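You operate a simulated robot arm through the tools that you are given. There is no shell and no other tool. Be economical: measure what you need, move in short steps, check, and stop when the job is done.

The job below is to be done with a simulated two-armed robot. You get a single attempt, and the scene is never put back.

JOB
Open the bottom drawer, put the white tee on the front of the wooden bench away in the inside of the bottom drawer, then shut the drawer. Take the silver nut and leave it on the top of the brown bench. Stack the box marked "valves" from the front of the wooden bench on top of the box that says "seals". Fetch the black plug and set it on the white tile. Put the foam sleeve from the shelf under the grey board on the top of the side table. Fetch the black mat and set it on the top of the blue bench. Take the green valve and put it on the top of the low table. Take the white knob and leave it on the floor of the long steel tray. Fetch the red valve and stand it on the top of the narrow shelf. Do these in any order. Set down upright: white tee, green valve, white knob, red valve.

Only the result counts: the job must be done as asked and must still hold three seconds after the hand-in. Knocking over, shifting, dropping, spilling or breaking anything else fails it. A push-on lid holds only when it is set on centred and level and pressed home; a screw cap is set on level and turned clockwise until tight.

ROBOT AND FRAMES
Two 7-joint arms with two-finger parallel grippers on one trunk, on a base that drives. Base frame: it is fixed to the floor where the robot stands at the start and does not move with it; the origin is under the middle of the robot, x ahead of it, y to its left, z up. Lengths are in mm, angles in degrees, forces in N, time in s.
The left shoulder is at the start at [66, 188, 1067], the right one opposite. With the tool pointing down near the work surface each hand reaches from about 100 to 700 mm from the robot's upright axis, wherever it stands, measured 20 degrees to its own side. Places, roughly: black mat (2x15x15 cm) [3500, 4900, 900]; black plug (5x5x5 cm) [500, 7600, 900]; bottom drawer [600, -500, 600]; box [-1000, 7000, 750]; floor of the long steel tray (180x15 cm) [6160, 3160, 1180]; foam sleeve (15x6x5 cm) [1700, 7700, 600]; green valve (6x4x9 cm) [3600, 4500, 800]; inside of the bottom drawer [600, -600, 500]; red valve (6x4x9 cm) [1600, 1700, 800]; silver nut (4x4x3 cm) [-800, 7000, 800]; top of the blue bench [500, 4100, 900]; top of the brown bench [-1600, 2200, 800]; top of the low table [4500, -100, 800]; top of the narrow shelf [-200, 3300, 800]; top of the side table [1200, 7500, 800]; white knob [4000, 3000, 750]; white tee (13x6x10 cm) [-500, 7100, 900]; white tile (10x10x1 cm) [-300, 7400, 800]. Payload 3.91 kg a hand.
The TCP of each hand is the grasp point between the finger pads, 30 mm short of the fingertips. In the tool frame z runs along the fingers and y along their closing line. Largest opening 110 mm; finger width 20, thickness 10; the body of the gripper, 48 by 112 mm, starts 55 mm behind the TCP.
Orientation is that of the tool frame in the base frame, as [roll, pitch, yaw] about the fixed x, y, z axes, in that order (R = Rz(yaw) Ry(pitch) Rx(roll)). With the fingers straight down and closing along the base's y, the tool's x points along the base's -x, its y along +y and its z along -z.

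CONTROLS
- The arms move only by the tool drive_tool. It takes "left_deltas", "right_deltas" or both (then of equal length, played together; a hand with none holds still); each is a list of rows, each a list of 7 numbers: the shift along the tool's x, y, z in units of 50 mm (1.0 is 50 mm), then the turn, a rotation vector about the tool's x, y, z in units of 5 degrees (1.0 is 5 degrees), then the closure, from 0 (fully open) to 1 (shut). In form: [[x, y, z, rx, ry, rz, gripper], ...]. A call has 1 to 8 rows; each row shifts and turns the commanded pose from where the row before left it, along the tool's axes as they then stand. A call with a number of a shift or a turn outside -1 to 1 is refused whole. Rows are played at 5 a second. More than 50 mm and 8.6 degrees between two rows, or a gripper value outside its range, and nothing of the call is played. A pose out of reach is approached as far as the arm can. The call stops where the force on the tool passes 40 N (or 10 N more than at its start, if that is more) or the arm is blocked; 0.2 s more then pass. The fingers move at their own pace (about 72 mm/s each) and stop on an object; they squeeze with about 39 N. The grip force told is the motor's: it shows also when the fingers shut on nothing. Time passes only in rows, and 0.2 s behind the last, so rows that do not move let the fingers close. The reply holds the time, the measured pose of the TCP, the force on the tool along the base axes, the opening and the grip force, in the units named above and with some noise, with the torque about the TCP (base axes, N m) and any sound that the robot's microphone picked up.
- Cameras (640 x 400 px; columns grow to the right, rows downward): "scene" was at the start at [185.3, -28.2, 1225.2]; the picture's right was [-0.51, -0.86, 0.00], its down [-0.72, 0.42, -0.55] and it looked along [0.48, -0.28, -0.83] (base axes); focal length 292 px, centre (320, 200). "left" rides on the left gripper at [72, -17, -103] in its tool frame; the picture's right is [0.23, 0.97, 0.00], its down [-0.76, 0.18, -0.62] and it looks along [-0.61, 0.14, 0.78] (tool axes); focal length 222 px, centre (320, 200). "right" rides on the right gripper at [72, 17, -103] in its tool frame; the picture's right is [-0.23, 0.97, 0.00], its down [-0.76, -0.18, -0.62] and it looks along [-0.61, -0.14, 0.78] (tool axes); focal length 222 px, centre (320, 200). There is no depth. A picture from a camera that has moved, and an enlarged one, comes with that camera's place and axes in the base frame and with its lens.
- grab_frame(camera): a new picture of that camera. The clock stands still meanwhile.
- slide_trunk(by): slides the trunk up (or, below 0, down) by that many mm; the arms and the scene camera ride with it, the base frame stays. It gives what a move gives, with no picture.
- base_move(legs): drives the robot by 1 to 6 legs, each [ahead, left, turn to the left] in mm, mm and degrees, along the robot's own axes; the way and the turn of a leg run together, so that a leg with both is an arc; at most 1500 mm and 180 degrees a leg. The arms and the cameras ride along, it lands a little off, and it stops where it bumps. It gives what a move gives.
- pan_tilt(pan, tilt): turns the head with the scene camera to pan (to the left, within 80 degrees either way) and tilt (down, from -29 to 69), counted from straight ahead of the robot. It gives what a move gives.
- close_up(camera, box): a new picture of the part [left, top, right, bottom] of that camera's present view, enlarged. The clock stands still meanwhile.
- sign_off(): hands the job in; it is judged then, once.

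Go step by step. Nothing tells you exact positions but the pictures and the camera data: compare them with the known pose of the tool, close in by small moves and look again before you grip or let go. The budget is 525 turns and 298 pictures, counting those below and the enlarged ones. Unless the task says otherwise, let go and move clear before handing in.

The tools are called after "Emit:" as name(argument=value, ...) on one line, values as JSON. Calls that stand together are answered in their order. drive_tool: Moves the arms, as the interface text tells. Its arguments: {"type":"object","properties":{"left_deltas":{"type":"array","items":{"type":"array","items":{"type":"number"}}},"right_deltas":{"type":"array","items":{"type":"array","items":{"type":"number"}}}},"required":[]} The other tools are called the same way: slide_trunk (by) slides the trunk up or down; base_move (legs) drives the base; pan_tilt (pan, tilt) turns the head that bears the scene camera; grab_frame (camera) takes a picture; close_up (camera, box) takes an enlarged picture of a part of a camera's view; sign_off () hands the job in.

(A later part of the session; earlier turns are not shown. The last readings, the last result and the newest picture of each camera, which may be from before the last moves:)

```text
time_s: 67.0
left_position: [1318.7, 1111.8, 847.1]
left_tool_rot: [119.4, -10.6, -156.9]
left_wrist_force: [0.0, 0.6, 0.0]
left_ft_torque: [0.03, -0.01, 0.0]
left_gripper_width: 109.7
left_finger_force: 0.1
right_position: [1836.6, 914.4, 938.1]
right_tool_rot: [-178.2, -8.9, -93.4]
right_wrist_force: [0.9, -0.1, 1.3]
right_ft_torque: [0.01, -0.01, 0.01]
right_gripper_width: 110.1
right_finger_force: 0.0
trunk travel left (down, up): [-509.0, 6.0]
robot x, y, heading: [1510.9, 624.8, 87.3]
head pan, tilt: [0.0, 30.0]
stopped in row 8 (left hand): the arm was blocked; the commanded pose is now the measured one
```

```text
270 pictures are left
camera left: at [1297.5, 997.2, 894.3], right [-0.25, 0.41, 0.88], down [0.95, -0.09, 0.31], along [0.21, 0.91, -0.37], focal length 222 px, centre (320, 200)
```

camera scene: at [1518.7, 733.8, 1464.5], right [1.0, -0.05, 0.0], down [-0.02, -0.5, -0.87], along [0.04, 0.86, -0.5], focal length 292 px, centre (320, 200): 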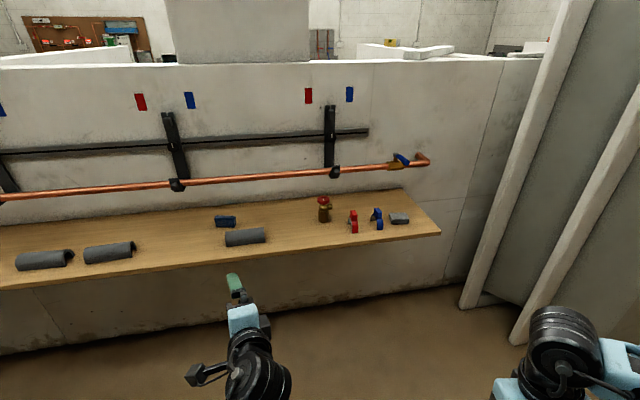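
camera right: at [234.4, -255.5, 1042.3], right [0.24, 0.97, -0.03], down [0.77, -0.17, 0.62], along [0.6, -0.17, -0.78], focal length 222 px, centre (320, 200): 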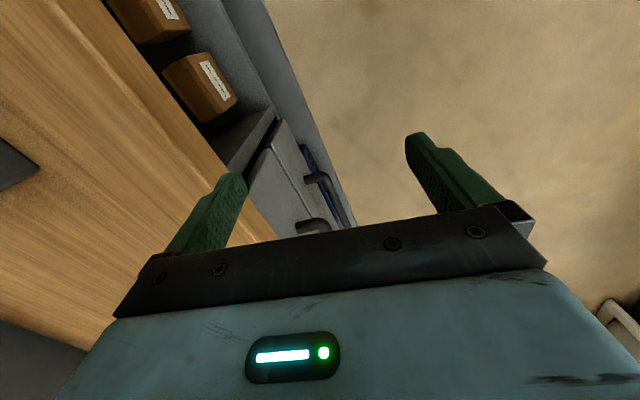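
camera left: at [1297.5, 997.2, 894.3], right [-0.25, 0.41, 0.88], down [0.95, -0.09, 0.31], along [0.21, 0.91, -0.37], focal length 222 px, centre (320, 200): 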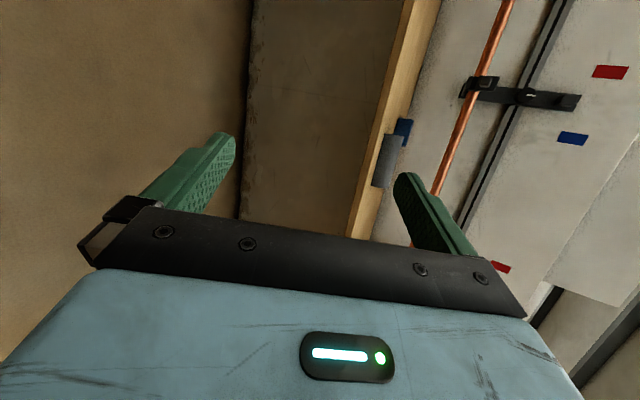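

Emit:
drive_tool(left_deltas=[[0, 0, 0, 0.5, 0, 0, 0], [0, 0, 0, 0.5, 0, 0, 0], [0, 0, 0, 0.5, 0, 0, 0], [0, 0, 0, 0.5, 0, 0, 0], [0, 0, 0, 0.5, 0, 0, 0], [0, 0, 0, 0.5, 0, 0, 0], [0, 0, 0, 0.5, 0, 0, 0], [0, 0, 0, 0.5, 0, 0, 0]])

Emit:
drive_tool(left_deltas=[[0, 0, 0, 0.5, 0, 0, 0], [0, 0, 0, 0.5, 0, 0, 0], [0, 0, 0, 0.5, 0, 0, 0], [0, 0, 0, 0.5, 0, 0, 0], [0, 0, 0, 0.5, 0, 0, 0], [0, 0, 0, 0.5, 0, 0, 0], [0, 0, 0, 0.5, 0, 0, 0], [0, 0, 0, 0.5, 0, 0, 0]])

Emit:
drive_tool(left_deltas=[[0, 0, 0, 0.5, 0, 0, 0], [0, 0, 0, 0.5, 0, 0, 0], [0, 0, 0, 0.5, 0, 0, 0], [0, 0, 0, 0.5, 0, 0, 0], [0, 0, 0, 0.5, 0, 0, 0], [0, 0, 0, 0.5, 0, 0, 0], [0, 0, 0, 0.5, 0, 0, 0], [0, 0, 0, 0.5, 0, 0, 0]])

Emit:
grab_frame(camera="scene")

```text
time_s: 68.8
left_position: [1306.9, 1110.0, 842.6]
left_tool_rot: [139.0, -12.2, -156.9]
left_wrist_force: [-0.6, -0.3, 0.4]
left_ft_torque: [0.02, 0.0, 0.01]
left_gripper_width: 110.0
left_finger_force: 0.0
right_position: [1836.7, 914.1, 937.1]
right_tool_rot: [-178.2, -8.9, -93.3]
right_wrist_force: [0.0, -0.3, -0.1]
right_ft_torque: [0.04, -0.02, -0.03]
right_gripper_width: 110.2
right_finger_force: 0.1
trunk travel left (down, up): [-509.0, 6.0]
robot x, y, heading: [1515.7, 623.6, 87.3]
head pan, tilt: [0.0, 30.0]
```

```text
time_s: 70.6
left_position: [1319.6, 1112.3, 846.9]
left_tool_rot: [159.3, -10.5, -156.9]
left_wrist_force: [0.3, 0.2, 0.1]
left_ft_torque: [0.0, 0.0, 0.0]
left_gripper_width: 109.9
left_finger_force: 0.2
right_position: [1836.1, 915.7, 938.5]
right_tool_rot: [-178.2, -9.0, -93.3]
right_wrist_force: [0.3, 0.1, -0.3]
right_ft_torque: [-0.02, -0.03, 0.02]
right_gripper_width: 110.2
right_finger_force: 0.1
trunk travel left (down, up): [-509.0, 6.0]
robot x, y, heading: [1516.6, 625.8, 87.2]
head pan, tilt: [0.0, 30.0]
```

```text
time_s: 72.4
left_position: [1319.5, 1112.0, 847.3]
left_tool_rot: [179.5, -10.6, -157.0]
left_wrist_force: [0.2, 0.2, 0.8]
left_ft_torque: [0.0, -0.01, 0.02]
left_gripper_width: 110.0
left_finger_force: 0.0
right_position: [1835.6, 915.5, 936.9]
right_tool_rot: [-178.2, -9.0, -93.4]
right_wrist_force: [0.1, 0.2, -0.9]
right_ft_torque: [0.0, -0.01, 0.01]
right_gripper_width: 110.0
right_finger_force: 0.0
trunk travel left (down, up): [-509.0, 6.0]
robot x, y, heading: [1514.5, 624.6, 87.1]
head pan, tilt: [0.0, 30.0]
```

```text
269 pictures are left
camera scene: at [1518.8, 733.8, 1464.5], right [1.0, -0.05, 0.0], down [-0.02, -0.5, -0.87], along [0.04, 0.86, -0.5], focal length 292 px, centre (320, 200)
```

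scene: 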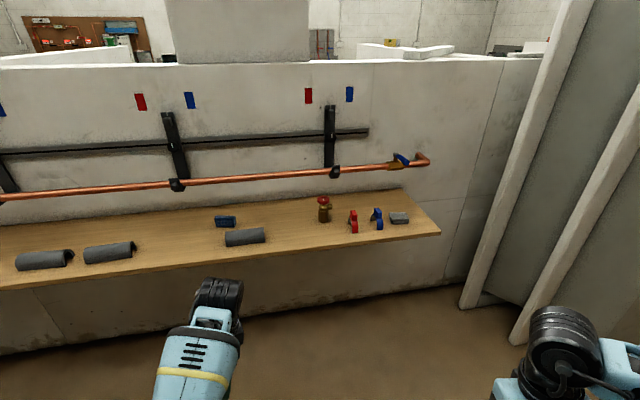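

The tool points down again. I'll square both tools up and enlarge the red-handled object on the shelf.

Emit:
drive_tool(left_deltas=[[0, 0, 0, 0, -0.7, 0, 0], [0, 0, 0, 0, -0.7, 0, 0], [0, 0, 0, 0, -0.7, 0, 0], [0, 0, 0, 0, 0, -1, 0], [0, 0, 0, 0, 0, -1, 0], [0, 0, 0, 0, 0, -1, 0], [0, 0, 0, 0, 0, -1, 0], [0, 0, 0, 0, 0, -1, 0]], right_deltas=[[0, 0, 0, 0, -0.6, 0, 0], [0, 0, 0, 0, -0.6, 0, 0], [0, 0, 0, 0, -0.6, 0, 0], [0, 0, 0, 0, 0, 0, 0], [0, 0, 0, 0, 0, 0, 0], [0, 0, 0, 0, 0, 0, 0], [0, 0, 0, 0, 0, 0, 0], [0, 0, 0, 0, 0, 0, 0]])

Emit:
drive_tool(left_deltas=[[0, 0, 0, 0, 0, -1, 0], [0, 0, 0, 0, 0, -1, 0], [0, 0, 0, 0, 0, -1, 0], [0, 0, 0, 0, 0, -1, 0], [0, 0, 0, 0, 0, -1, 0], [0, 0, 0, 0, 0, -1, 0], [0, 0, 0, 0, 0, -1, 0], [0, 0, 0, 0, 0, -0.7, 0]])

Emit:
close_up(camera="scene", box=[270, 170, 430, 270])

```text
time_s: 74.2
left_position: [1319.2, 1111.7, 846.2]
left_tool_rot: [179.5, 0.2, -132.0]
left_wrist_force: [0.2, 0.5, 0.1]
left_ft_torque: [0.0, -0.01, -0.02]
left_gripper_width: 109.9
left_finger_force: 0.1
right_position: [1837.4, 913.7, 936.7]
right_tool_rot: [-178.2, -0.1, -93.2]
right_wrist_force: [-0.2, 0.1, -1.3]
right_ft_torque: [0.03, 0.01, 0.01]
right_gripper_width: 110.1
right_finger_force: 0.0
trunk travel left (down, up): [-509.0, 6.0]
robot x, y, heading: [1515.6, 626.4, 87.5]
head pan, tilt: [0.0, 30.0]
```

```text
time_s: 76.0
left_position: [1320.3, 1111.6, 847.7]
left_tool_rot: [179.7, 0.5, -93.5]
left_wrist_force: [0.0, 0.6, 0.6]
left_ft_torque: [0.02, -0.04, 0.02]
left_gripper_width: 109.9
left_finger_force: 0.1
right_position: [1837.7, 914.5, 937.5]
right_tool_rot: [-178.3, -0.1, -93.1]
right_wrist_force: [-0.4, -1.2, -0.1]
right_ft_torque: [0.01, 0.01, -0.02]
right_gripper_width: 110.0
right_finger_force: 0.0
trunk travel left (down, up): [-509.0, 6.0]
robot x, y, heading: [1513.0, 625.8, 87.3]
head pan, tilt: [0.0, 30.0]
```

```text
4.00 times, centred on (350, 220) of scene
camera zoom: at [1518.9, 733.6, 1464.5], right [1.0, -0.05, 0.0], down [-0.02, -0.5, -0.87], along [0.04, 0.87, -0.5], focal length 1167 px, centre (200, 120)
```

zoom: 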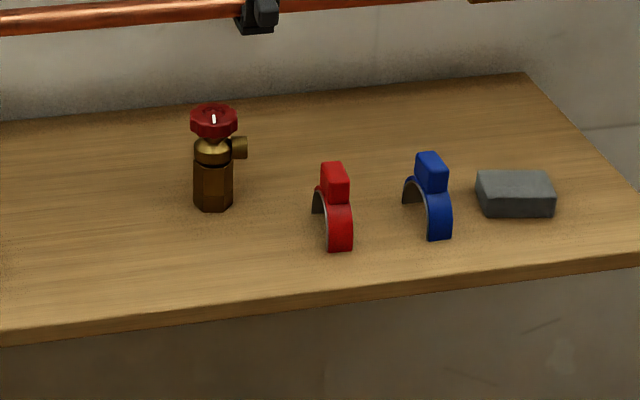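

The red valve is the brass body with a red handwheel, at about [1590, 1745], outlet facing +x. I'll turn the right tool so that it closes along y, and lift the left hand out of the way.

Emit:
drive_tool(left_deltas=[[0, 0, -1, 0, 0, 0, 0], [0, 0, -1, 0, 0, 0, 0], [0, 0, -1, 0, 0, 0, 0], [0, 0, 0, 0, 0, 0, 0], [0, 0, 0, 0, 0, 0, 0], [0, 0, 0, 0, 0, 0, 0], [0, 0, 0, 0, 0, 0, 0], [0, 0, 0, 0, 0, 0, 0]], right_deltas=[[0, 0, -0.4, 0, 0, -1, 0], [0, 0, -0.4, 0, 0, -1, 0], [0, 0, -0.4, 0, 0, -1, 0], [0, 0, 0, 0, 0, -1, 0], [0, 0, 0, 0, 0, -1, 0], [0, 0, 0, 0, 0, -1, 0], [0, 0, 0, 0, 0, -1, 0], [0, 0, 0, 0, 0, -1, 0]])

Emit:
drive_tool(right_deltas=[[0, 0, 0, 0, 0, -1, 0], [0, 0, 0, 0, 0, -1, 0], [0, 0, 0, 0, 0, -1, 0], [0, 0, 0, 0, 0, -1, 0], [0, 0, 0, 0, 0, -1, 0], [0, 0, 0, 0, 0, -1, 0], [0, 0, 0, 0, 0, -1, 0], [0, 0, 0, 0, 0, -1, 0]])

Emit:
base_move(legs=[[450, 130, 2]])

Emit:
grab_frame(camera="scene")

Emit:
grab_frame(camera="right")

```text
time_s: 78.0
left_position: [1260.4, 1144.1, 962.3]
left_tool_rot: [175.6, 0.7, -90.1]
left_wrist_force: [0.1, 0.4, -0.7]
left_ft_torque: [0.01, 0.0, 0.01]
left_gripper_width: 109.8
left_finger_force: 0.0
left hand out of reach, approached as far as the arm can: row 2, 3
right_position: [1834.6, 915.2, 997.3]
right_tool_rot: [-178.6, -1.1, -53.0]
right_wrist_force: [0.3, 0.0, 0.1]
right_ft_torque: [0.0, 0.03, 0.01]
right_gripper_width: 110.0
right_finger_force: 0.0
trunk travel left (down, up): [-509.0, 6.0]
robot x, y, heading: [1511.7, 625.0, 87.5]
head pan, tilt: [0.0, 30.0]
stopped in row 8 (left hand): the arm was blocked; the commanded pose is now the measured one
```

```text
time_s: 79.8
left_position: [1261.3, 1145.5, 961.0]
left_tool_rot: [175.6, 0.7, -90.0]
left_wrist_force: [-0.4, 0.6, 0.0]
left_ft_torque: [0.01, -0.02, 0.02]
left_gripper_width: 110.3
left_finger_force: 0.0
right_position: [1760.7, 896.5, 981.1]
right_tool_rot: [179.9, 0.7, -14.5]
right_wrist_force: [-0.1, -0.5, -0.7]
right_ft_torque: [-0.02, -0.02, 0.0]
right_gripper_width: 110.1
right_finger_force: 0.0
right hand out of reach, approached as far as the arm can: row 3, 4, 5, 6, 7, 8
trunk travel left (down, up): [-509.0, 6.0]
robot x, y, heading: [1515.5, 626.1, 87.4]
head pan, tilt: [0.0, 30.0]
```

```text
time_s: 82.6
left_position: [1123.8, 1587.6, 961.5]
left_tool_rot: [175.6, 0.7, -87.7]
left_wrist_force: [0.3, -0.8, 0.6]
left_ft_torque: [-0.01, -0.01, -0.02]
left_gripper_width: 109.9
left_finger_force: 0.0
right_position: [1633.4, 1358.6, 981.7]
right_tool_rot: [180.0, 0.7, -12.4]
right_wrist_force: [-0.2, 0.5, 0.2]
right_ft_torque: [0.01, -0.01, -0.02]
right_gripper_width: 110.0
right_finger_force: 0.0
trunk travel left (down, up): [-509.0, 6.0]
robot x, y, heading: [1396.5, 1077.1, 89.5]
head pan, tilt: [0.0, 30.0]
```

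```text
267 pictures are left
camera scene: at [1397.0, 1187.5, 1464.5], right [1.0, -0.01, 0.0], down [0.0, -0.5, -0.87], along [0.01, 0.87, -0.5], focal length 292 px, centre (320, 200)
```

scene: 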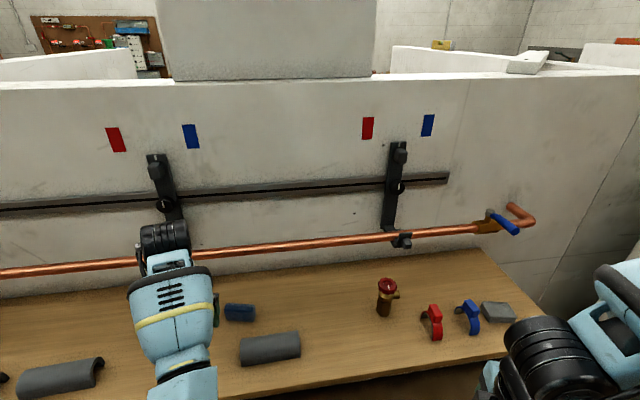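

```text
266 pictures are left
camera right: at [1700.3, 1326.7, 1083.6], right [-0.43, -0.9, 0.0], down [-0.7, 0.33, 0.63], along [-0.57, 0.27, -0.77], focal length 222 px, centre (320, 200)
```

right: 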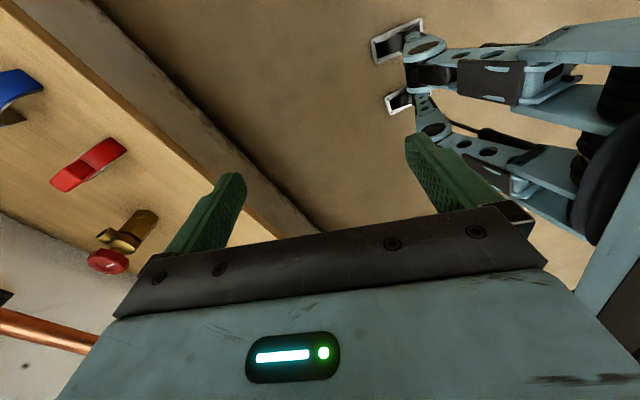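

The valve base is at about [1579, 1740, 795]. Driving 200 mm closer, then aligning the right hand above it.

Emit:
base_move(legs=[[200, 0, 0]])

Emit:
drive_tool(right_deltas=[[0, 0, 0, 0, 0, -1, 0], [0, 0, 0, 0, 0, -1, 0], [-0.6, -0.5, 0, 0, 0, 0, 0], [-0.5, -0.8, 0, 0, 0, 0, 0], [0, -1, 0, 0, 0, 0, 0], [0, -1, 0, 0, 0, 0, 0]])

Emit:
grab_frame(camera="right")

```text
time_s: 84.1
left_position: [1122.6, 1764.6, 960.7]
left_tool_rot: [175.4, -0.5, -86.6]
left_wrist_force: [-0.4, -0.3, -0.5]
left_ft_torque: [0.01, 0.02, 0.0]
left_gripper_width: 110.0
left_finger_force: 0.1
right_position: [1634.4, 1539.8, 980.6]
right_tool_rot: [180.0, 0.8, -12.3]
right_wrist_force: [-0.4, 0.3, 0.0]
right_ft_torque: [-0.04, 0.02, 0.01]
right_gripper_width: 110.2
right_finger_force: 0.0
trunk travel left (down, up): [-509.0, 6.0]
robot x, y, heading: [1400.2, 1259.0, 89.2]
head pan, tilt: [0.0, 30.0]
stopped in leg 1: the force on the tool passed its limit at 76 N (the readings are from after the stop); the commanded pose is now the measured one
```

```text
time_s: 85.5
left_position: [1123.2, 1763.3, 961.5]
left_tool_rot: [175.4, -0.5, -86.6]
left_wrist_force: [-0.2, -0.3, 0.3]
left_ft_torque: [0.0, 0.01, 0.0]
left_gripper_width: 110.0
left_finger_force: 0.0
right_position: [1582.5, 1550.3, 973.1]
right_tool_rot: [-179.7, 0.6, -2.4]
right_wrist_force: [0.2, 0.5, 0.1]
right_ft_torque: [0.03, 0.01, 0.02]
right_gripper_width: 109.9
right_finger_force: 0.0
right hand out of reach, approached as far as the arm can: row 1, 2, 4, 5, 6
trunk travel left (down, up): [-509.0, 6.0]
robot x, y, heading: [1397.2, 1256.2, 89.8]
head pan, tilt: [0.0, 30.0]
```

```text
265 pictures are left
camera right: at [1652.2, 1528.9, 1074.2], right [-0.27, -0.96, 0.0], down [-0.75, 0.21, 0.63], along [-0.61, 0.17, -0.77], focal length 222 px, centre (320, 200)
```

right: 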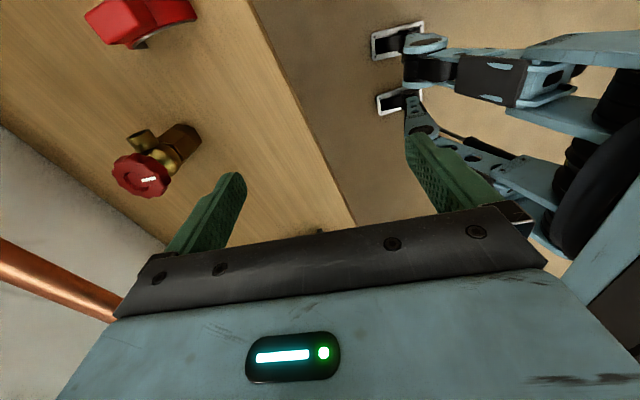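

The left hand touched the wall rack, so I pull it back; the right arm is near its limit at this height, so I lower it a little before reaching forward.

Emit:
drive_tool(left_deltas=[[0.5, 0, 0, 0, 0, 0, 0], [1, 0, 0, 0, 0, 0, 0], [1, 0, 0, 0, 0, 0, 0], [0, 0, 0, 0, 0, 0, 0]], right_deltas=[[0, 0, 0.9, 0, 0, 0, 0], [0, -0.5, 0, 0, 0, 0, 0], [0, -0.5, 0, 0, 0, 0, 0], [0, -0.5, 0, 0, 0, 0, 0]])

Emit:
grab_frame(camera="scene")

```text
time_s: 86.4
left_position: [1039.5, 1675.3, 937.7]
left_tool_rot: [168.3, 2.2, -82.4]
left_wrist_force: [-0.1, 0.4, 0.2]
left_ft_torque: [-0.03, 0.0, -0.01]
left_gripper_width: 110.2
left_finger_force: 0.2
left hand out of reach, approached as far as the arm can: row 2, 3
right_position: [1579.2, 1573.1, 925.8]
right_tool_rot: [-179.5, 0.7, -2.4]
right_wrist_force: [-0.4, 0.3, -0.2]
right_ft_torque: [-0.01, 0.03, -0.01]
right_gripper_width: 109.9
right_finger_force: 0.0
right hand out of reach, approached as far as the arm can: row 2, 3, 4
trunk travel left (down, up): [-509.0, 6.0]
robot x, y, heading: [1399.0, 1258.5, 89.8]
head pan, tilt: [0.0, 30.0]
stopped in row 4 (left hand): the arm was blocked; the commanded pose is now the measured one
```

```text
264 pictures are left
camera scene: at [1398.6, 1367.0, 1464.5], right [1.0, -0.01, 0.0], down [0.0, -0.5, -0.87], along [0.01, 0.87, -0.5], focal length 292 px, centre (320, 200)
```

scene: 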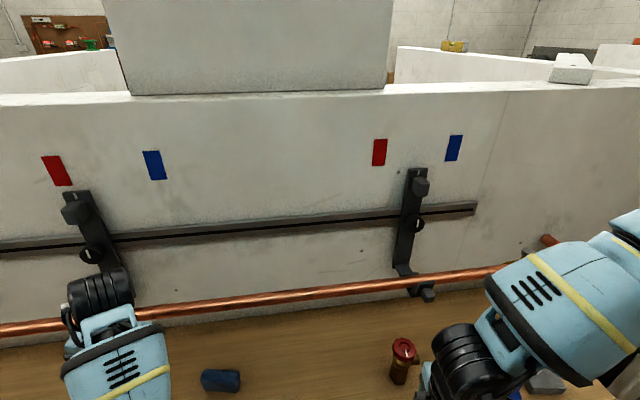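

The right wrist is at its limit in this orientation. I'll turn the base 30° left so the same grip direction needs less wrist twist, then shift sideways.

Emit:
base_move(legs=[[-60, 0, 0], [0, 0, 30]])

Emit:
drive_tool(right_deltas=[[0, 0, -0.4, 0, 0, 1, 0], [0, 0, 0, 0, 0, 1, 0], [0, 0, 0, 0, 0, 1, 0], [0, 0, 0, 0, 0, 1, 0], [0, 0, 0, 0, 0, 1, 0], [0, 0, 0, 0, 0, 1, 0], [0, 0, 0, 0, 0, 1, 0]])

Emit:
grab_frame(camera="scene")

```text
time_s: 88.8
left_position: [878.9, 1380.7, 938.3]
left_tool_rot: [168.5, 2.3, -52.7]
left_wrist_force: [-0.8, 0.6, 0.0]
left_ft_torque: [0.0, -0.01, 0.01]
left_gripper_width: 109.9
left_finger_force: 0.0
right_position: [1396.8, 1561.3, 925.5]
right_tool_rot: [-179.7, 0.5, 27.4]
right_wrist_force: [-0.6, -0.5, 0.1]
right_ft_torque: [0.01, 0.0, 0.02]
right_gripper_width: 110.2
right_finger_force: 0.0
trunk travel left (down, up): [-509.0, 6.0]
robot x, y, heading: [1392.7, 1201.0, 119.6]
head pan, tilt: [0.0, 30.0]
```

```text
time_s: 90.5
left_position: [879.3, 1381.7, 938.0]
left_tool_rot: [168.4, 2.4, -52.7]
left_wrist_force: [0.0, 0.4, -0.2]
left_ft_torque: [0.0, -0.03, -0.02]
left_gripper_width: 110.2
left_finger_force: 0.0
right_position: [1397.9, 1562.2, 946.2]
right_tool_rot: [180.0, 0.6, -7.5]
right_wrist_force: [0.1, 1.5, 0.1]
right_ft_torque: [0.01, -0.01, 0.01]
right_gripper_width: 109.9
right_finger_force: 0.1
trunk travel left (down, up): [-509.0, 6.0]
robot x, y, heading: [1396.0, 1200.0, 119.4]
head pan, tilt: [0.0, 30.0]
```

```text
263 pictures are left
camera scene: at [1344.0, 1293.7, 1464.5], right [0.87, 0.49, 0.0], down [0.25, -0.44, -0.87], along [-0.43, 0.75, -0.5], focal length 292 px, centre (320, 200)
```

scene: 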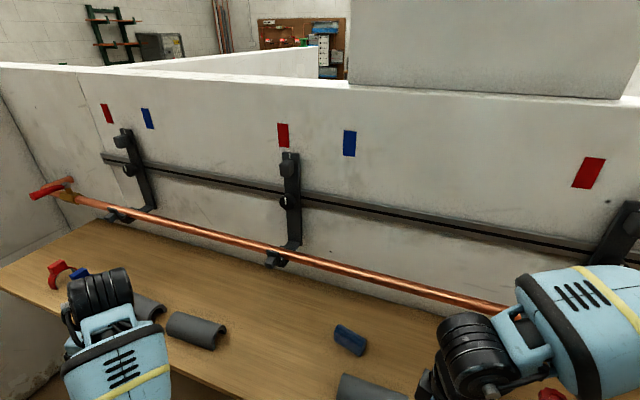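

Good: the wrist now has room. Shifting the base so the right hand comes above the valve.

Emit:
base_move(legs=[[60, -235, 0]])

Emit:
grab_frame(camera="right")

Emit:
grab_frame(camera="scene")

```text
time_s: 93.1
left_position: [1052.8, 1548.6, 938.7]
left_tool_rot: [168.4, 2.3, -52.5]
left_wrist_force: [-0.4, -0.2, -0.1]
left_ft_torque: [-0.01, 0.01, -0.01]
left_gripper_width: 110.1
left_finger_force: 0.0
right_position: [1571.4, 1731.5, 946.0]
right_tool_rot: [180.0, 0.8, -7.5]
right_wrist_force: [0.0, -0.6, 0.2]
right_ft_torque: [-0.04, -0.01, -0.03]
right_gripper_width: 110.1
right_finger_force: 0.1
trunk travel left (down, up): [-509.0, 6.0]
robot x, y, heading: [1571.1, 1368.1, 119.7]
head pan, tilt: [0.0, 30.0]
```

```text
262 pictures are left
camera right: at [1640.7, 1703.2, 1048.0], right [-0.35, -0.94, 0.0], down [-0.72, 0.27, 0.63], along [-0.59, 0.22, -0.77], focal length 222 px, centre (320, 200)
```

right: 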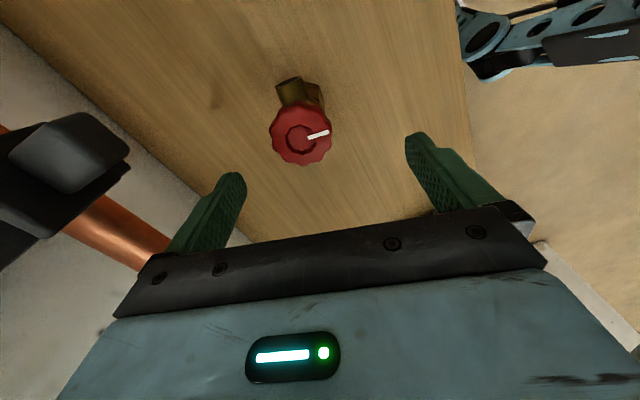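

```text
261 pictures are left
camera scene: at [1518.1, 1461.5, 1464.5], right [0.87, 0.49, 0.0], down [0.25, -0.43, -0.87], along [-0.43, 0.75, -0.5], focal length 292 px, centre (320, 200)
```

scene: 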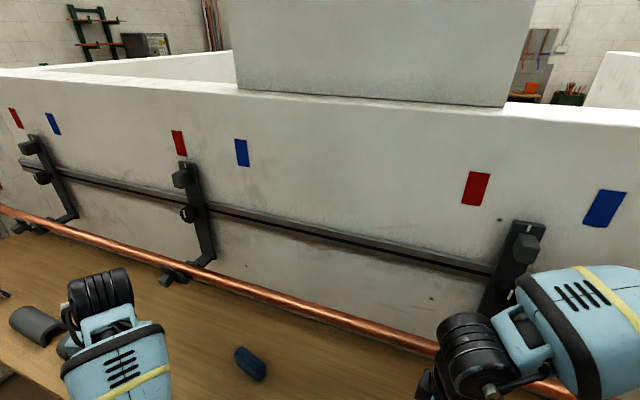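

The valve's wheel centre is at [1581, 1742]; aligning and descending around it.

Emit:
drive_tool(right_deltas=[[0.17, -0.23, 0, 0, 0, 0, 0], [0, 0, 0.5, 0, 0, 0, 0], [0, 0, 0.5, 0, 0, 0, 0], [0, 0, 0.5, 0, 0, 0, 0], [0, 0, 0.3, 0, 0, 0, 0]])

Emit:
grab_frame(camera="right")

```text
time_s: 94.3
left_position: [1053.0, 1548.4, 938.3]
left_tool_rot: [168.3, 2.2, -52.4]
left_wrist_force: [-0.4, 0.0, -0.7]
left_ft_torque: [-0.02, 0.03, 0.04]
left_gripper_width: 110.2
left_finger_force: 0.1
right_position: [1579.2, 1740.1, 854.2]
right_tool_rot: [-179.9, 0.8, -7.3]
right_wrist_force: [0.5, 0.5, -0.4]
right_ft_torque: [-0.03, 0.02, 0.0]
right_gripper_width: 110.1
right_finger_force: 0.0
trunk travel left (down, up): [-509.0, 6.0]
robot x, y, heading: [1571.9, 1369.0, 119.5]
head pan, tilt: [0.0, 30.0]
```

```text
260 pictures are left
camera right: at [1649.2, 1713.8, 957.4], right [-0.35, -0.94, 0.0], down [-0.72, 0.27, 0.63], along [-0.59, 0.22, -0.77], focal length 222 px, centre (320, 200)
```

right: 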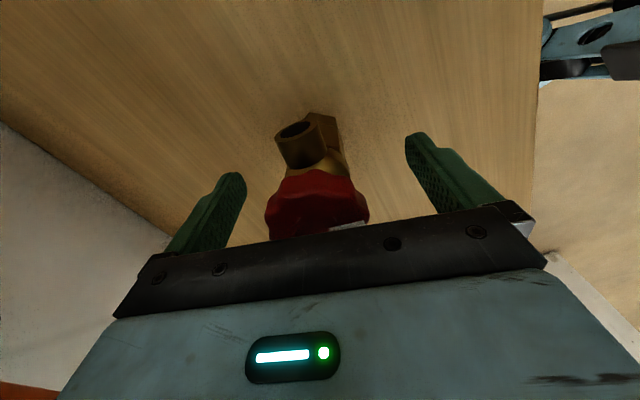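

Emit:
drive_tool(right_deltas=[[0.06, 0, 0.2, 0, 0, 0, 0], [0, 0, 0, 0, 0, 0, 0.5], [0, 0, 0, 0, 0, 0, 1], [0, 0, 0, 0, 0, 0, 1], [0, 0, 0, 0, 0, 0, 1], [0, 0, 0, 0, 0, 0, 1]])

Emit:
grab_frame(camera="right")

```text
time_s: 95.7
left_position: [1052.6, 1548.0, 938.7]
left_tool_rot: [168.4, 2.4, -52.5]
left_wrist_force: [0.3, -0.2, 0.6]
left_ft_torque: [0.01, 0.01, 0.0]
left_gripper_width: 110.0
left_finger_force: 0.2
right_position: [1583.1, 1740.3, 846.0]
right_tool_rot: [-180.0, 0.8, -7.5]
right_wrist_force: [0.8, 0.2, 1.1]
right_ft_torque: [-0.01, 0.06, -0.04]
right_gripper_width: 46.2
right_finger_force: 38.9
trunk travel left (down, up): [-509.0, 6.0]
robot x, y, heading: [1572.3, 1363.2, 119.9]
head pan, tilt: [0.0, 30.0]
```

```text
259 pictures are left
camera right: at [1652.2, 1713.3, 947.5], right [-0.35, -0.94, 0.0], down [-0.72, 0.27, 0.63], along [-0.59, 0.22, -0.77], focal length 222 px, centre (320, 200)
```

right: 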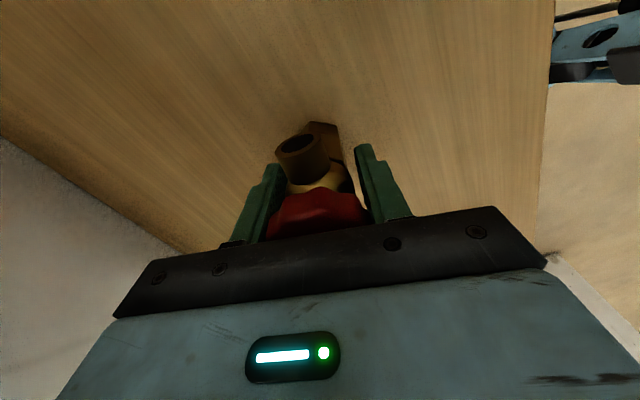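

Gripped at the wheel (46 mm). Lifting and backing away.

Emit:
drive_tool(right_deltas=[[0, 0, -0.3, 0, 0, 0, 1], [0, 0, -0.7, 0, 0, 0, 1], [0, 0, -0.9, 0, 0, 0, 1], [0, 0, 0, 0, 0, 0, 1]])

Emit:
base_move(legs=[[-550, 0, 0]])

Emit:
grab_frame(camera="scene")

Emit:
grab_frame(camera="right")

```text
time_s: 96.7
left_position: [1052.9, 1548.5, 938.2]
left_tool_rot: [168.2, 2.1, -52.6]
left_wrist_force: [0.4, 0.4, -0.2]
left_ft_torque: [-0.02, 0.01, 0.0]
left_gripper_width: 110.0
left_finger_force: 0.1
right_position: [1584.7, 1740.6, 941.9]
right_tool_rot: [179.9, 0.7, -7.3]
right_wrist_force: [0.8, -0.1, -5.4]
right_ft_torque: [0.0, 0.01, 0.02]
right_gripper_width: 46.6
right_finger_force: 38.9
trunk travel left (down, up): [-509.0, 6.0]
robot x, y, heading: [1576.3, 1369.1, 119.5]
head pan, tilt: [0.0, 30.0]
```

```text
time_s: 99.9
left_position: [1323.3, 1071.8, 938.1]
left_tool_rot: [168.3, 2.2, -52.5]
left_wrist_force: [0.1, -0.2, 0.7]
left_ft_torque: [0.02, 0.01, 0.01]
left_gripper_width: 110.0
left_finger_force: 0.0
right_position: [1855.5, 1264.6, 940.9]
right_tool_rot: [180.0, 0.8, -7.6]
right_wrist_force: [-0.1, -0.1, -5.1]
right_ft_torque: [-0.03, 0.04, 0.01]
right_gripper_width: 46.2
right_finger_force: 38.7
trunk travel left (down, up): [-509.0, 6.0]
robot x, y, heading: [1841.1, 891.1, 119.7]
head pan, tilt: [0.0, 30.0]
```

```text
258 pictures are left
camera scene: at [1788.3, 985.1, 1464.5], right [0.87, 0.49, 0.0], down [0.25, -0.44, -0.87], along [-0.43, 0.75, -0.5], focal length 292 px, centre (320, 200)
```

scene: 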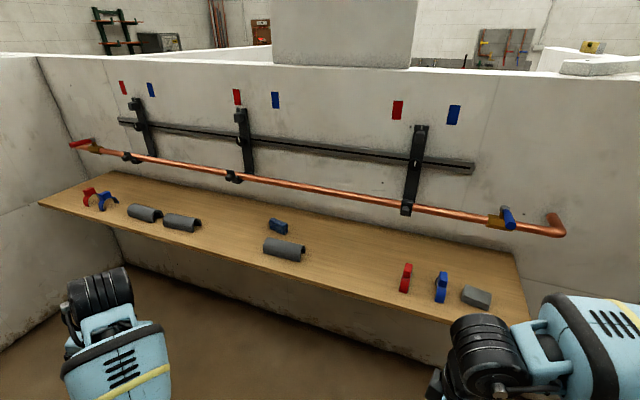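

```text
257 pictures are left
camera right: at [1924.7, 1237.1, 1043.3], right [-0.35, -0.94, 0.0], down [-0.72, 0.28, 0.63], along [-0.59, 0.22, -0.77], focal length 222 px, centre (320, 200)
```

right: 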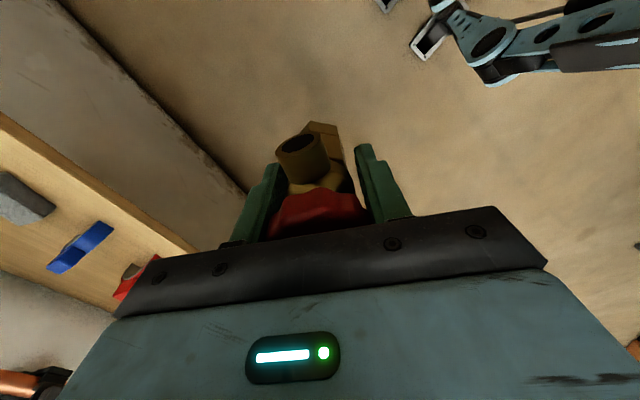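

The red valve is held upright. Next I'll turn to face along +x and look for the way past the panels.

Emit:
base_move(legs=[[-250, 0, 0], [0, 0, -119.7]])

Emit:
pan_tilt(pan=0, tilt=15)

Emit:
grab_frame(camera="scene")

```text
time_s: 106.7
left_position: [2384.8, 1026.5, 937.7]
left_tool_rot: [168.3, 2.3, -173.1]
left_wrist_force: [-0.2, -0.5, 0.2]
left_ft_torque: [0.02, 0.03, -0.01]
left_gripper_width: 110.0
left_finger_force: 0.0
right_position: [2278.6, 472.4, 941.4]
right_tool_rot: [-180.0, 0.6, -128.0]
right_wrist_force: [-0.4, 0.1, -4.8]
right_ft_torque: [0.02, 0.02, 0.01]
right_gripper_width: 46.3
right_finger_force: 39.1
trunk travel left (down, up): [-509.0, 6.0]
robot x, y, heading: [1965.0, 675.2, -1.0]
head pan, tilt: [0.0, 30.0]
```

```text
time_s: 107.5
left_position: [2385.0, 1027.0, 938.4]
left_tool_rot: [168.3, 2.4, -173.0]
left_wrist_force: [-0.8, 0.4, 0.5]
left_ft_torque: [0.03, -0.01, 0.0]
left_gripper_width: 109.8
left_finger_force: 0.0
right_position: [2279.0, 472.2, 941.1]
right_tool_rot: [-180.0, 0.7, -128.0]
right_wrist_force: [-0.1, 0.6, -4.2]
right_ft_torque: [0.01, 0.03, 0.0]
right_gripper_width: 46.4
right_finger_force: 39.0
trunk travel left (down, up): [-509.0, 6.0]
robot x, y, heading: [1963.2, 677.2, -0.8]
head pan, tilt: [0.0, 15.0]
```

```text
256 pictures are left
camera scene: at [2075.6, 671.4, 1488.6], right [-0.02, -1.0, 0.0], down [-0.26, 0.01, -0.97], along [0.97, -0.02, -0.26], focal length 292 px, centre (320, 200)
```

scene: 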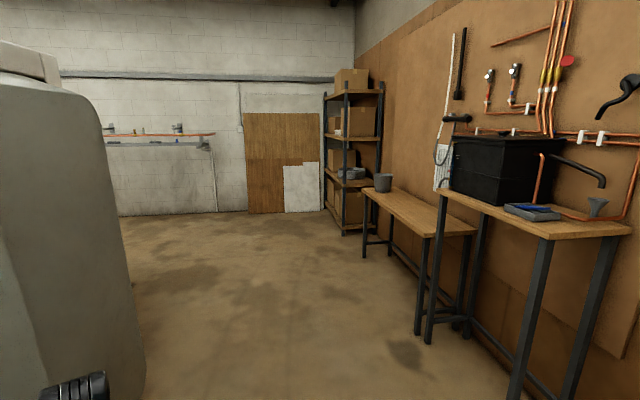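

The way ahead is clear, with the low table (with a bucket) on the right. Driving along the aisle and then turning left.

Emit:
base_move(legs=[[1400, 0, 0], [900, 0, 0], [0, 0, 91]])

Emit:
grab_frame(camera="scene")

```text
time_s: 122.7
left_position: [3904.4, 1044.1, 938.8]
left_tool_rot: [168.3, 2.3, -82.3]
left_wrist_force: [0.1, 0.5, 0.5]
left_ft_torque: [0.01, -0.01, 0.0]
left_gripper_width: 109.9
left_finger_force: 0.1
right_position: [4462.0, 945.6, 942.8]
right_tool_rot: [179.9, 0.7, -37.4]
right_wrist_force: [-0.1, 1.1, -4.5]
right_ft_torque: [-0.02, 0.04, 0.0]
right_gripper_width: 46.3
right_finger_force: 39.1
trunk travel left (down, up): [-509.0, 6.0]
robot x, y, heading: [4261.6, 622.5, 89.6]
head pan, tilt: [0.0, 15.0]
```

```text
255 pictures are left
camera scene: at [4264.6, 739.3, 1488.7], right [1.0, -0.01, 0.0], down [0.0, -0.26, -0.97], along [0.01, 0.97, -0.26], focal length 292 px, centre (320, 200)
```

scene: 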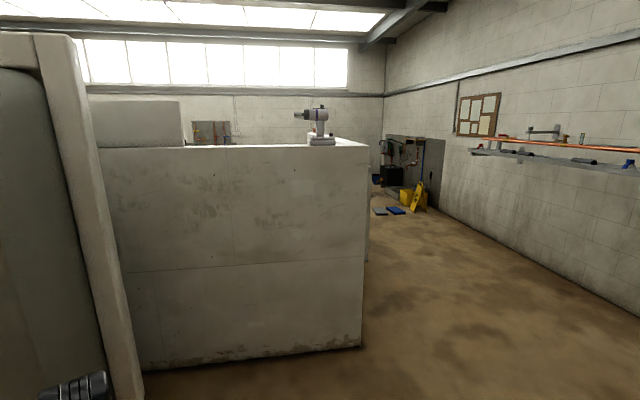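

The partition ends at about x=4570; the steel tray is on the right-hand wall. Driving around the partition's end.

Emit:
base_move(legs=[[0, -1000, 0], [1400, 0, 0], [1000, 0, 0]])

Emit:
pan_tilt(pan=60, tilt=20)

Emit:
grab_frame(camera="scene")

Emit:
pan_tilt(pan=-60, tilt=20)

Emit:
grab_frame(camera="scene")

```text
time_s: 143.2
left_position: [4931.7, 3454.4, 938.3]
left_tool_rot: [168.3, 2.4, -82.6]
left_wrist_force: [0.3, -0.7, 0.1]
left_ft_torque: [-0.04, 0.04, 0.02]
left_gripper_width: 110.0
left_finger_force: 0.1
right_position: [5489.2, 3353.2, 940.3]
right_tool_rot: [-180.0, 0.7, -37.7]
right_wrist_force: [0.2, 0.3, -3.9]
right_ft_torque: [0.01, 0.0, 0.01]
right_gripper_width: 46.1
right_finger_force: 38.8
trunk travel left (down, up): [-509.0, 6.0]
robot x, y, heading: [5290.4, 3038.1, 89.1]
head pan, tilt: [0.0, 15.0]
```

```text
time_s: 144.5
left_position: [4932.1, 3453.8, 938.3]
left_tool_rot: [168.3, 2.3, -82.5]
left_wrist_force: [-0.4, -0.6, 0.4]
left_ft_torque: [0.01, 0.01, 0.01]
left_gripper_width: 110.0
left_finger_force: 0.1
right_position: [5489.1, 3354.3, 940.7]
right_tool_rot: [-180.0, 0.7, -37.6]
right_wrist_force: [0.4, 1.0, -4.8]
right_ft_torque: [0.0, 0.01, 0.0]
right_gripper_width: 46.1
right_finger_force: 39.0
trunk travel left (down, up): [-509.0, 6.0]
robot x, y, heading: [5291.1, 3036.3, 89.3]
head pan, tilt: [60.0, 20.0]
```

```text
254 pictures are left
camera scene: at [5210.1, 3102.6, 1480.6], right [0.51, 0.86, 0.0], down [0.29, -0.17, -0.94], along [-0.81, 0.48, -0.34], focal length 292 px, centre (320, 200)
```

scene: 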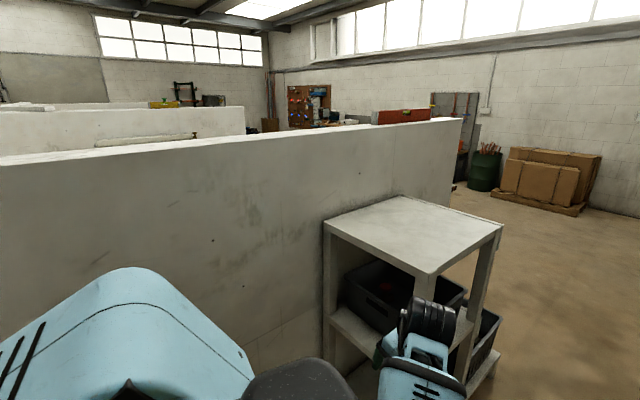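

```text
time_s: 146.5
left_position: [4933.1, 3455.0, 939.5]
left_tool_rot: [168.4, 2.4, -82.6]
left_wrist_force: [-1.0, -0.1, -0.5]
left_ft_torque: [-0.01, 0.01, 0.01]
left_gripper_width: 110.2
left_finger_force: 0.0
right_position: [5489.6, 3353.4, 942.0]
right_tool_rot: [-180.0, 0.8, -37.6]
right_wrist_force: [-0.4, -0.3, -5.3]
right_ft_torque: [-0.04, 0.0, 0.0]
right_gripper_width: 46.3
right_finger_force: 38.7
trunk travel left (down, up): [-509.0, 6.0]
robot x, y, heading: [5291.5, 3040.6, 89.2]
head pan, tilt: [-60.0, 20.0]
```

```text
253 pictures are left
camera scene: at [5371.3, 3100.9, 1480.5], right [0.49, -0.87, 0.0], down [-0.3, -0.17, -0.94], along [0.82, 0.46, -0.34], focal length 292 px, centre (320, 200)
```

scene: 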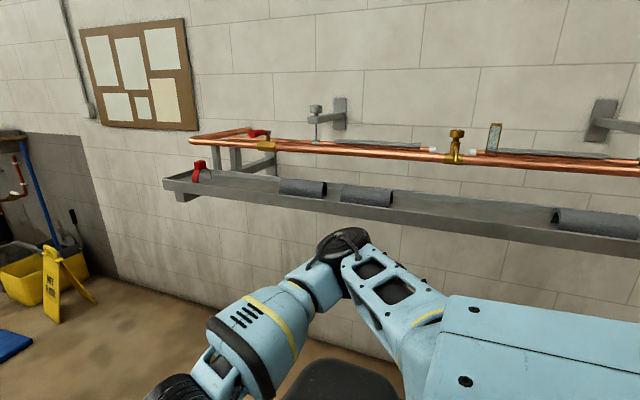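

The white wall ahead-left runs along y at x≈4000; the knob should be near [4000, 3000]. Turning left to face it.

Emit:
base_move(legs=[[0, 0, 91]])

Emit:
pan_tilt(pan=0, tilt=25)

Emit:
grab_frame(camera="scene")

```text
time_s: 150.7
left_position: [4880.1, 2672.1, 937.5]
left_tool_rot: [168.3, 2.3, 8.3]
left_wrist_force: [-0.2, 0.4, 0.0]
left_ft_torque: [-0.02, -0.01, 0.01]
left_gripper_width: 110.0
left_finger_force: 0.1
right_position: [4971.1, 3231.3, 941.0]
right_tool_rot: [-180.0, 0.6, 53.2]
right_wrist_force: [-0.2, -0.8, -4.4]
right_ft_torque: [0.01, 0.01, -0.01]
right_gripper_width: 46.1
right_finger_force: 39.0
trunk travel left (down, up): [-509.0, 6.0]
robot x, y, heading: [5289.4, 3036.4, -179.7]
head pan, tilt: [-60.0, 20.0]
```

```text
time_s: 152.0
left_position: [4877.2, 2672.2, 938.3]
left_tool_rot: [168.2, 2.2, 8.3]
left_wrist_force: [0.1, 0.1, -0.4]
left_ft_torque: [-0.02, 0.0, -0.02]
left_gripper_width: 109.9
left_finger_force: 0.2
right_position: [4972.6, 3231.7, 941.0]
right_tool_rot: [-179.9, 0.7, 53.2]
right_wrist_force: [-0.2, -0.6, -5.1]
right_ft_torque: [-0.03, -0.02, 0.0]
right_gripper_width: 46.2
right_finger_force: 38.6
trunk travel left (down, up): [-509.0, 6.0]
robot x, y, heading: [5289.7, 3034.4, -179.6]
head pan, tilt: [0.0, 25.0]
```

```text
252 pictures are left
camera scene: at [5180.1, 3037.2, 1472.4], right [0.0, 1.0, 0.0], down [0.42, 0.0, -0.91], along [-0.91, 0.0, -0.42], focal length 292 px, centre (320, 200)
```

scene: 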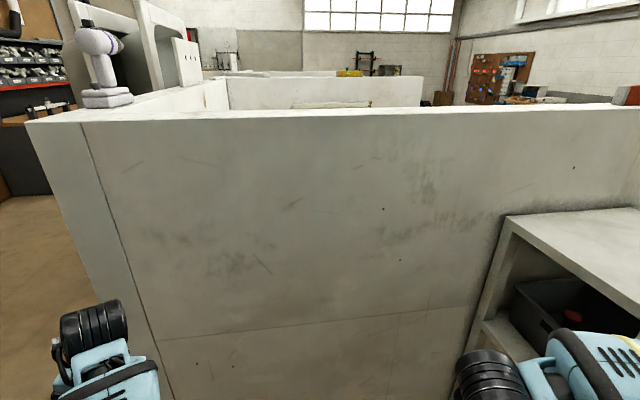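

The knob is evidently behind this wall, inside a bay. I'll go further along +y to look for the way in.

Emit:
base_move(legs=[[-200, 0, 0], [0, -1400, 0], [0, -1000, 0]])

Emit:
grab_frame(camera="scene")

```text
time_s: 170.8
left_position: [5074.8, 4676.7, 938.7]
left_tool_rot: [168.1, 2.2, 8.1]
left_wrist_force: [0.5, 0.0, -0.1]
left_ft_torque: [-0.01, 0.02, -0.01]
left_gripper_width: 110.1
left_finger_force: 0.2
right_position: [5170.4, 5234.4, 939.7]
right_tool_rot: [179.7, 0.8, 53.1]
right_wrist_force: [-1.3, 0.9, -4.2]
right_ft_torque: [-0.05, -0.06, 0.04]
right_gripper_width: 46.2
right_finger_force: 39.3
trunk travel left (down, up): [-509.0, 6.0]
robot x, y, heading: [5486.5, 5040.5, -179.8]
head pan, tilt: [0.0, 25.0]
stopped in leg 3: the robot was blocked; the commanded pose is now the measured one
```

```text
251 pictures are left
camera scene: at [5378.0, 5041.7, 1472.4], right [0.0, 1.0, 0.0], down [0.42, 0.0, -0.91], along [-0.91, 0.0, -0.42], focal length 292 px, centre (320, 200)
```

scene: 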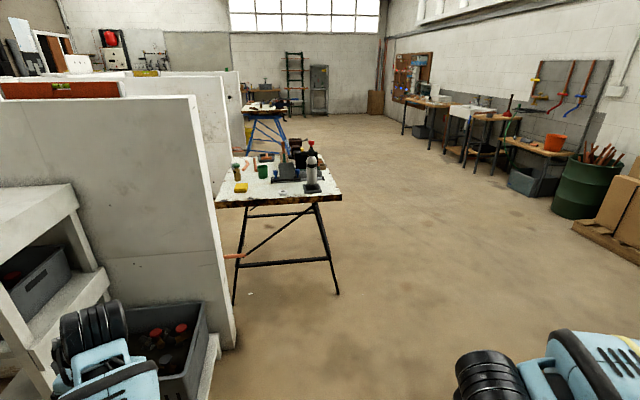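

Now I see the table with small coloured items (valve, mat) at the bay's mouth, the blue bench beyond and the work benches along the far-right wall. I'll zoom in.

Emit:
close_up(camera="scene", box=[160, 70, 400, 220])

Emit:
base_move(legs=[[600, 0, 0], [0, -500, 0]])

Emit:
pan_tilt(pan=20, tilt=25)

Emit:
grab_frame(camera="scene")

```text
2.67 times, centred on (280, 145) of scene
camera zoom: at [5378.0, 5041.7, 1472.4], right [0.0, 1.0, 0.0], down [0.42, 0.0, -0.91], along [-0.91, 0.0, -0.42], focal length 778 px, centre (427, 347)
```

zoom: 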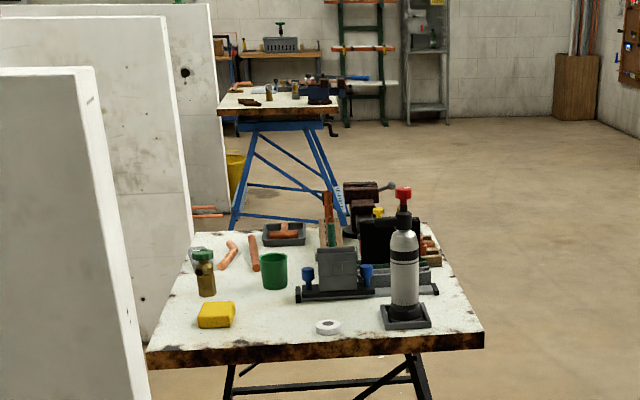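

```text
time_s: 178.7
left_position: [4476.1, 5173.1, 938.1]
left_tool_rot: [168.3, 2.2, 8.2]
left_wrist_force: [-0.6, -0.1, -0.7]
left_ft_torque: [0.04, 0.0, 0.0]
left_gripper_width: 110.1
left_finger_force: 0.0
right_position: [4570.6, 5730.4, 941.0]
right_tool_rot: [179.8, 0.9, 53.2]
right_wrist_force: [0.4, 0.7, -5.3]
right_ft_torque: [-0.01, -0.03, -0.01]
right_gripper_width: 46.4
right_finger_force: 38.8
trunk travel left (down, up): [-509.0, 6.0]
robot x, y, heading: [4888.1, 5533.3, -180.0]
head pan, tilt: [0.0, 25.0]
```

```text
time_s: 179.5
left_position: [4475.7, 5173.1, 938.9]
left_tool_rot: [168.2, 2.2, 8.2]
left_wrist_force: [-0.1, 0.4, 0.2]
left_ft_torque: [-0.02, 0.0, 0.0]
left_gripper_width: 110.1
left_finger_force: 0.1
right_position: [4570.7, 5730.0, 940.9]
right_tool_rot: [179.8, 0.8, 53.3]
right_wrist_force: [0.5, -0.4, -4.5]
right_ft_torque: [-0.01, -0.05, -0.03]
right_gripper_width: 46.4
right_finger_force: 39.5
trunk travel left (down, up): [-509.0, 6.0]
robot x, y, heading: [4884.5, 5534.9, -180.0]
head pan, tilt: [20.0, 25.0]
```

```text
249 pictures are left
camera scene: at [4783.8, 5504.3, 1472.4], right [-0.34, 0.94, 0.0], down [0.4, 0.14, -0.91], along [-0.85, -0.31, -0.42], focal length 292 px, centre (320, 200)
```

scene: 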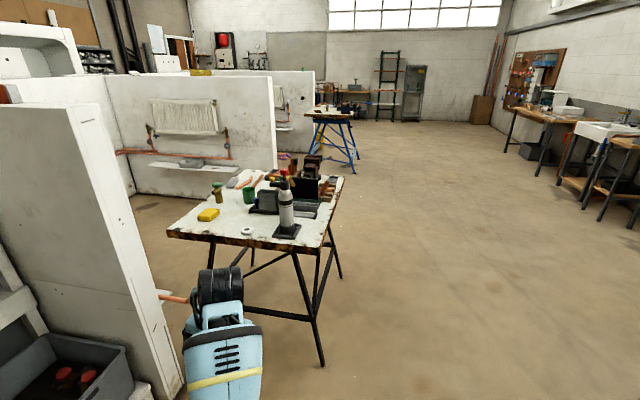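

The green-wheeled valve is on the table at about [3670, 4527] and the black mat seems to stand at about [3420, 4965]. First I'll straighten the left hand.

Emit:
drive_tool(left_deltas=[[0, -0.5, 0.2, 0.5, 0, 0, 0], [0, -0.5, 0.2, 0.5, 0, 0, 0], [0, -0.5, 0, 0.5, 0, 0, 0], [0, -0.5, 0, 0.5, 0, 0, 0], [0, -0.5, 0, 0.4, 0, 0, 0], [0, -0.5, 0, 0, 0, 0, 0], [0, -0.5, 0, 0, 0, 0, 0], [0, -0.5, 0, 0, 0, 0, 0]])

Emit:
base_move(legs=[[0, -500, 0], [1400, 0, 0], [0, 0, 90]])

Emit:
pan_tilt(pan=0, tilt=35)

Emit:
grab_frame(camera="scene")

```text
time_s: 180.7
left_position: [4450.8, 5203.3, 923.7]
left_tool_rot: [172.3, 5.4, 11.9]
left_wrist_force: [0.2, -0.3, -0.2]
left_ft_torque: [0.01, -0.03, -0.01]
left_gripper_width: 110.1
left_finger_force: 0.1
right_position: [4570.8, 5730.3, 941.0]
right_tool_rot: [179.8, 0.8, 53.1]
right_wrist_force: [0.7, -0.7, -4.6]
right_ft_torque: [-0.01, -0.03, 0.01]
right_gripper_width: 46.1
right_finger_force: 38.8
trunk travel left (down, up): [-509.0, 6.0]
robot x, y, heading: [4889.9, 5537.0, -179.9]
head pan, tilt: [20.0, 25.0]
stopped in row 5 (left hand): the arm was blocked; the commanded pose is now the measured one
```

```text
time_s: 196.0
left_position: [3837.2, 5605.9, 923.6]
left_tool_rot: [172.5, 5.4, 102.9]
left_wrist_force: [-0.3, 0.7, -1.2]
left_ft_torque: [-0.01, -0.01, 0.0]
left_gripper_width: 109.9
left_finger_force: 0.0
right_position: [3308.9, 5717.4, 941.2]
right_tool_rot: [179.8, 0.8, 144.1]
right_wrist_force: [0.4, 0.4, -5.0]
right_ft_torque: [0.05, 0.0, -0.02]
right_gripper_width: 46.2
right_finger_force: 38.9
trunk travel left (down, up): [-509.0, 6.0]
robot x, y, heading: [3501.1, 6037.8, -88.9]
head pan, tilt: [20.0, 25.0]
```

```text
time_s: 196.8
left_position: [3837.6, 5605.1, 923.8]
left_tool_rot: [172.3, 5.4, 102.7]
left_wrist_force: [-0.9, 0.6, -0.9]
left_ft_torque: [-0.01, -0.02, 0.01]
left_gripper_width: 109.6
left_finger_force: 0.2
right_position: [3308.7, 5718.0, 941.0]
right_tool_rot: [180.0, 0.9, 144.1]
right_wrist_force: [0.7, -0.9, -4.2]
right_ft_torque: [0.0, 0.02, -0.03]
right_gripper_width: 46.3
right_finger_force: 38.9
trunk travel left (down, up): [-509.0, 6.0]
robot x, y, heading: [3495.9, 6038.5, -88.9]
head pan, tilt: [0.0, 35.0]
```

```text
248 pictures are left
camera scene: at [3499.7, 5932.4, 1456.7], right [-1.0, -0.02, 0.0], down [-0.01, 0.57, -0.82], along [0.02, -0.82, -0.57], focal length 292 px, centre (320, 200)
```

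scene: 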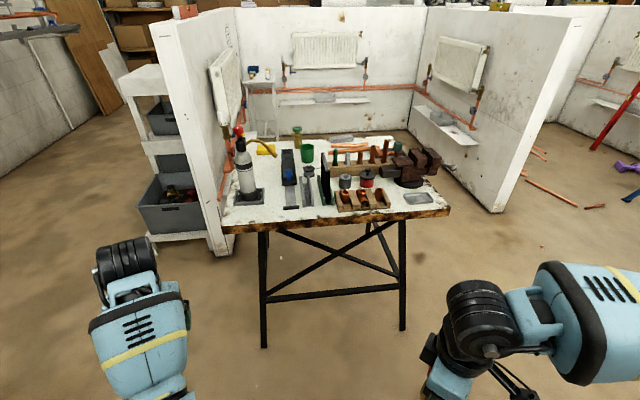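

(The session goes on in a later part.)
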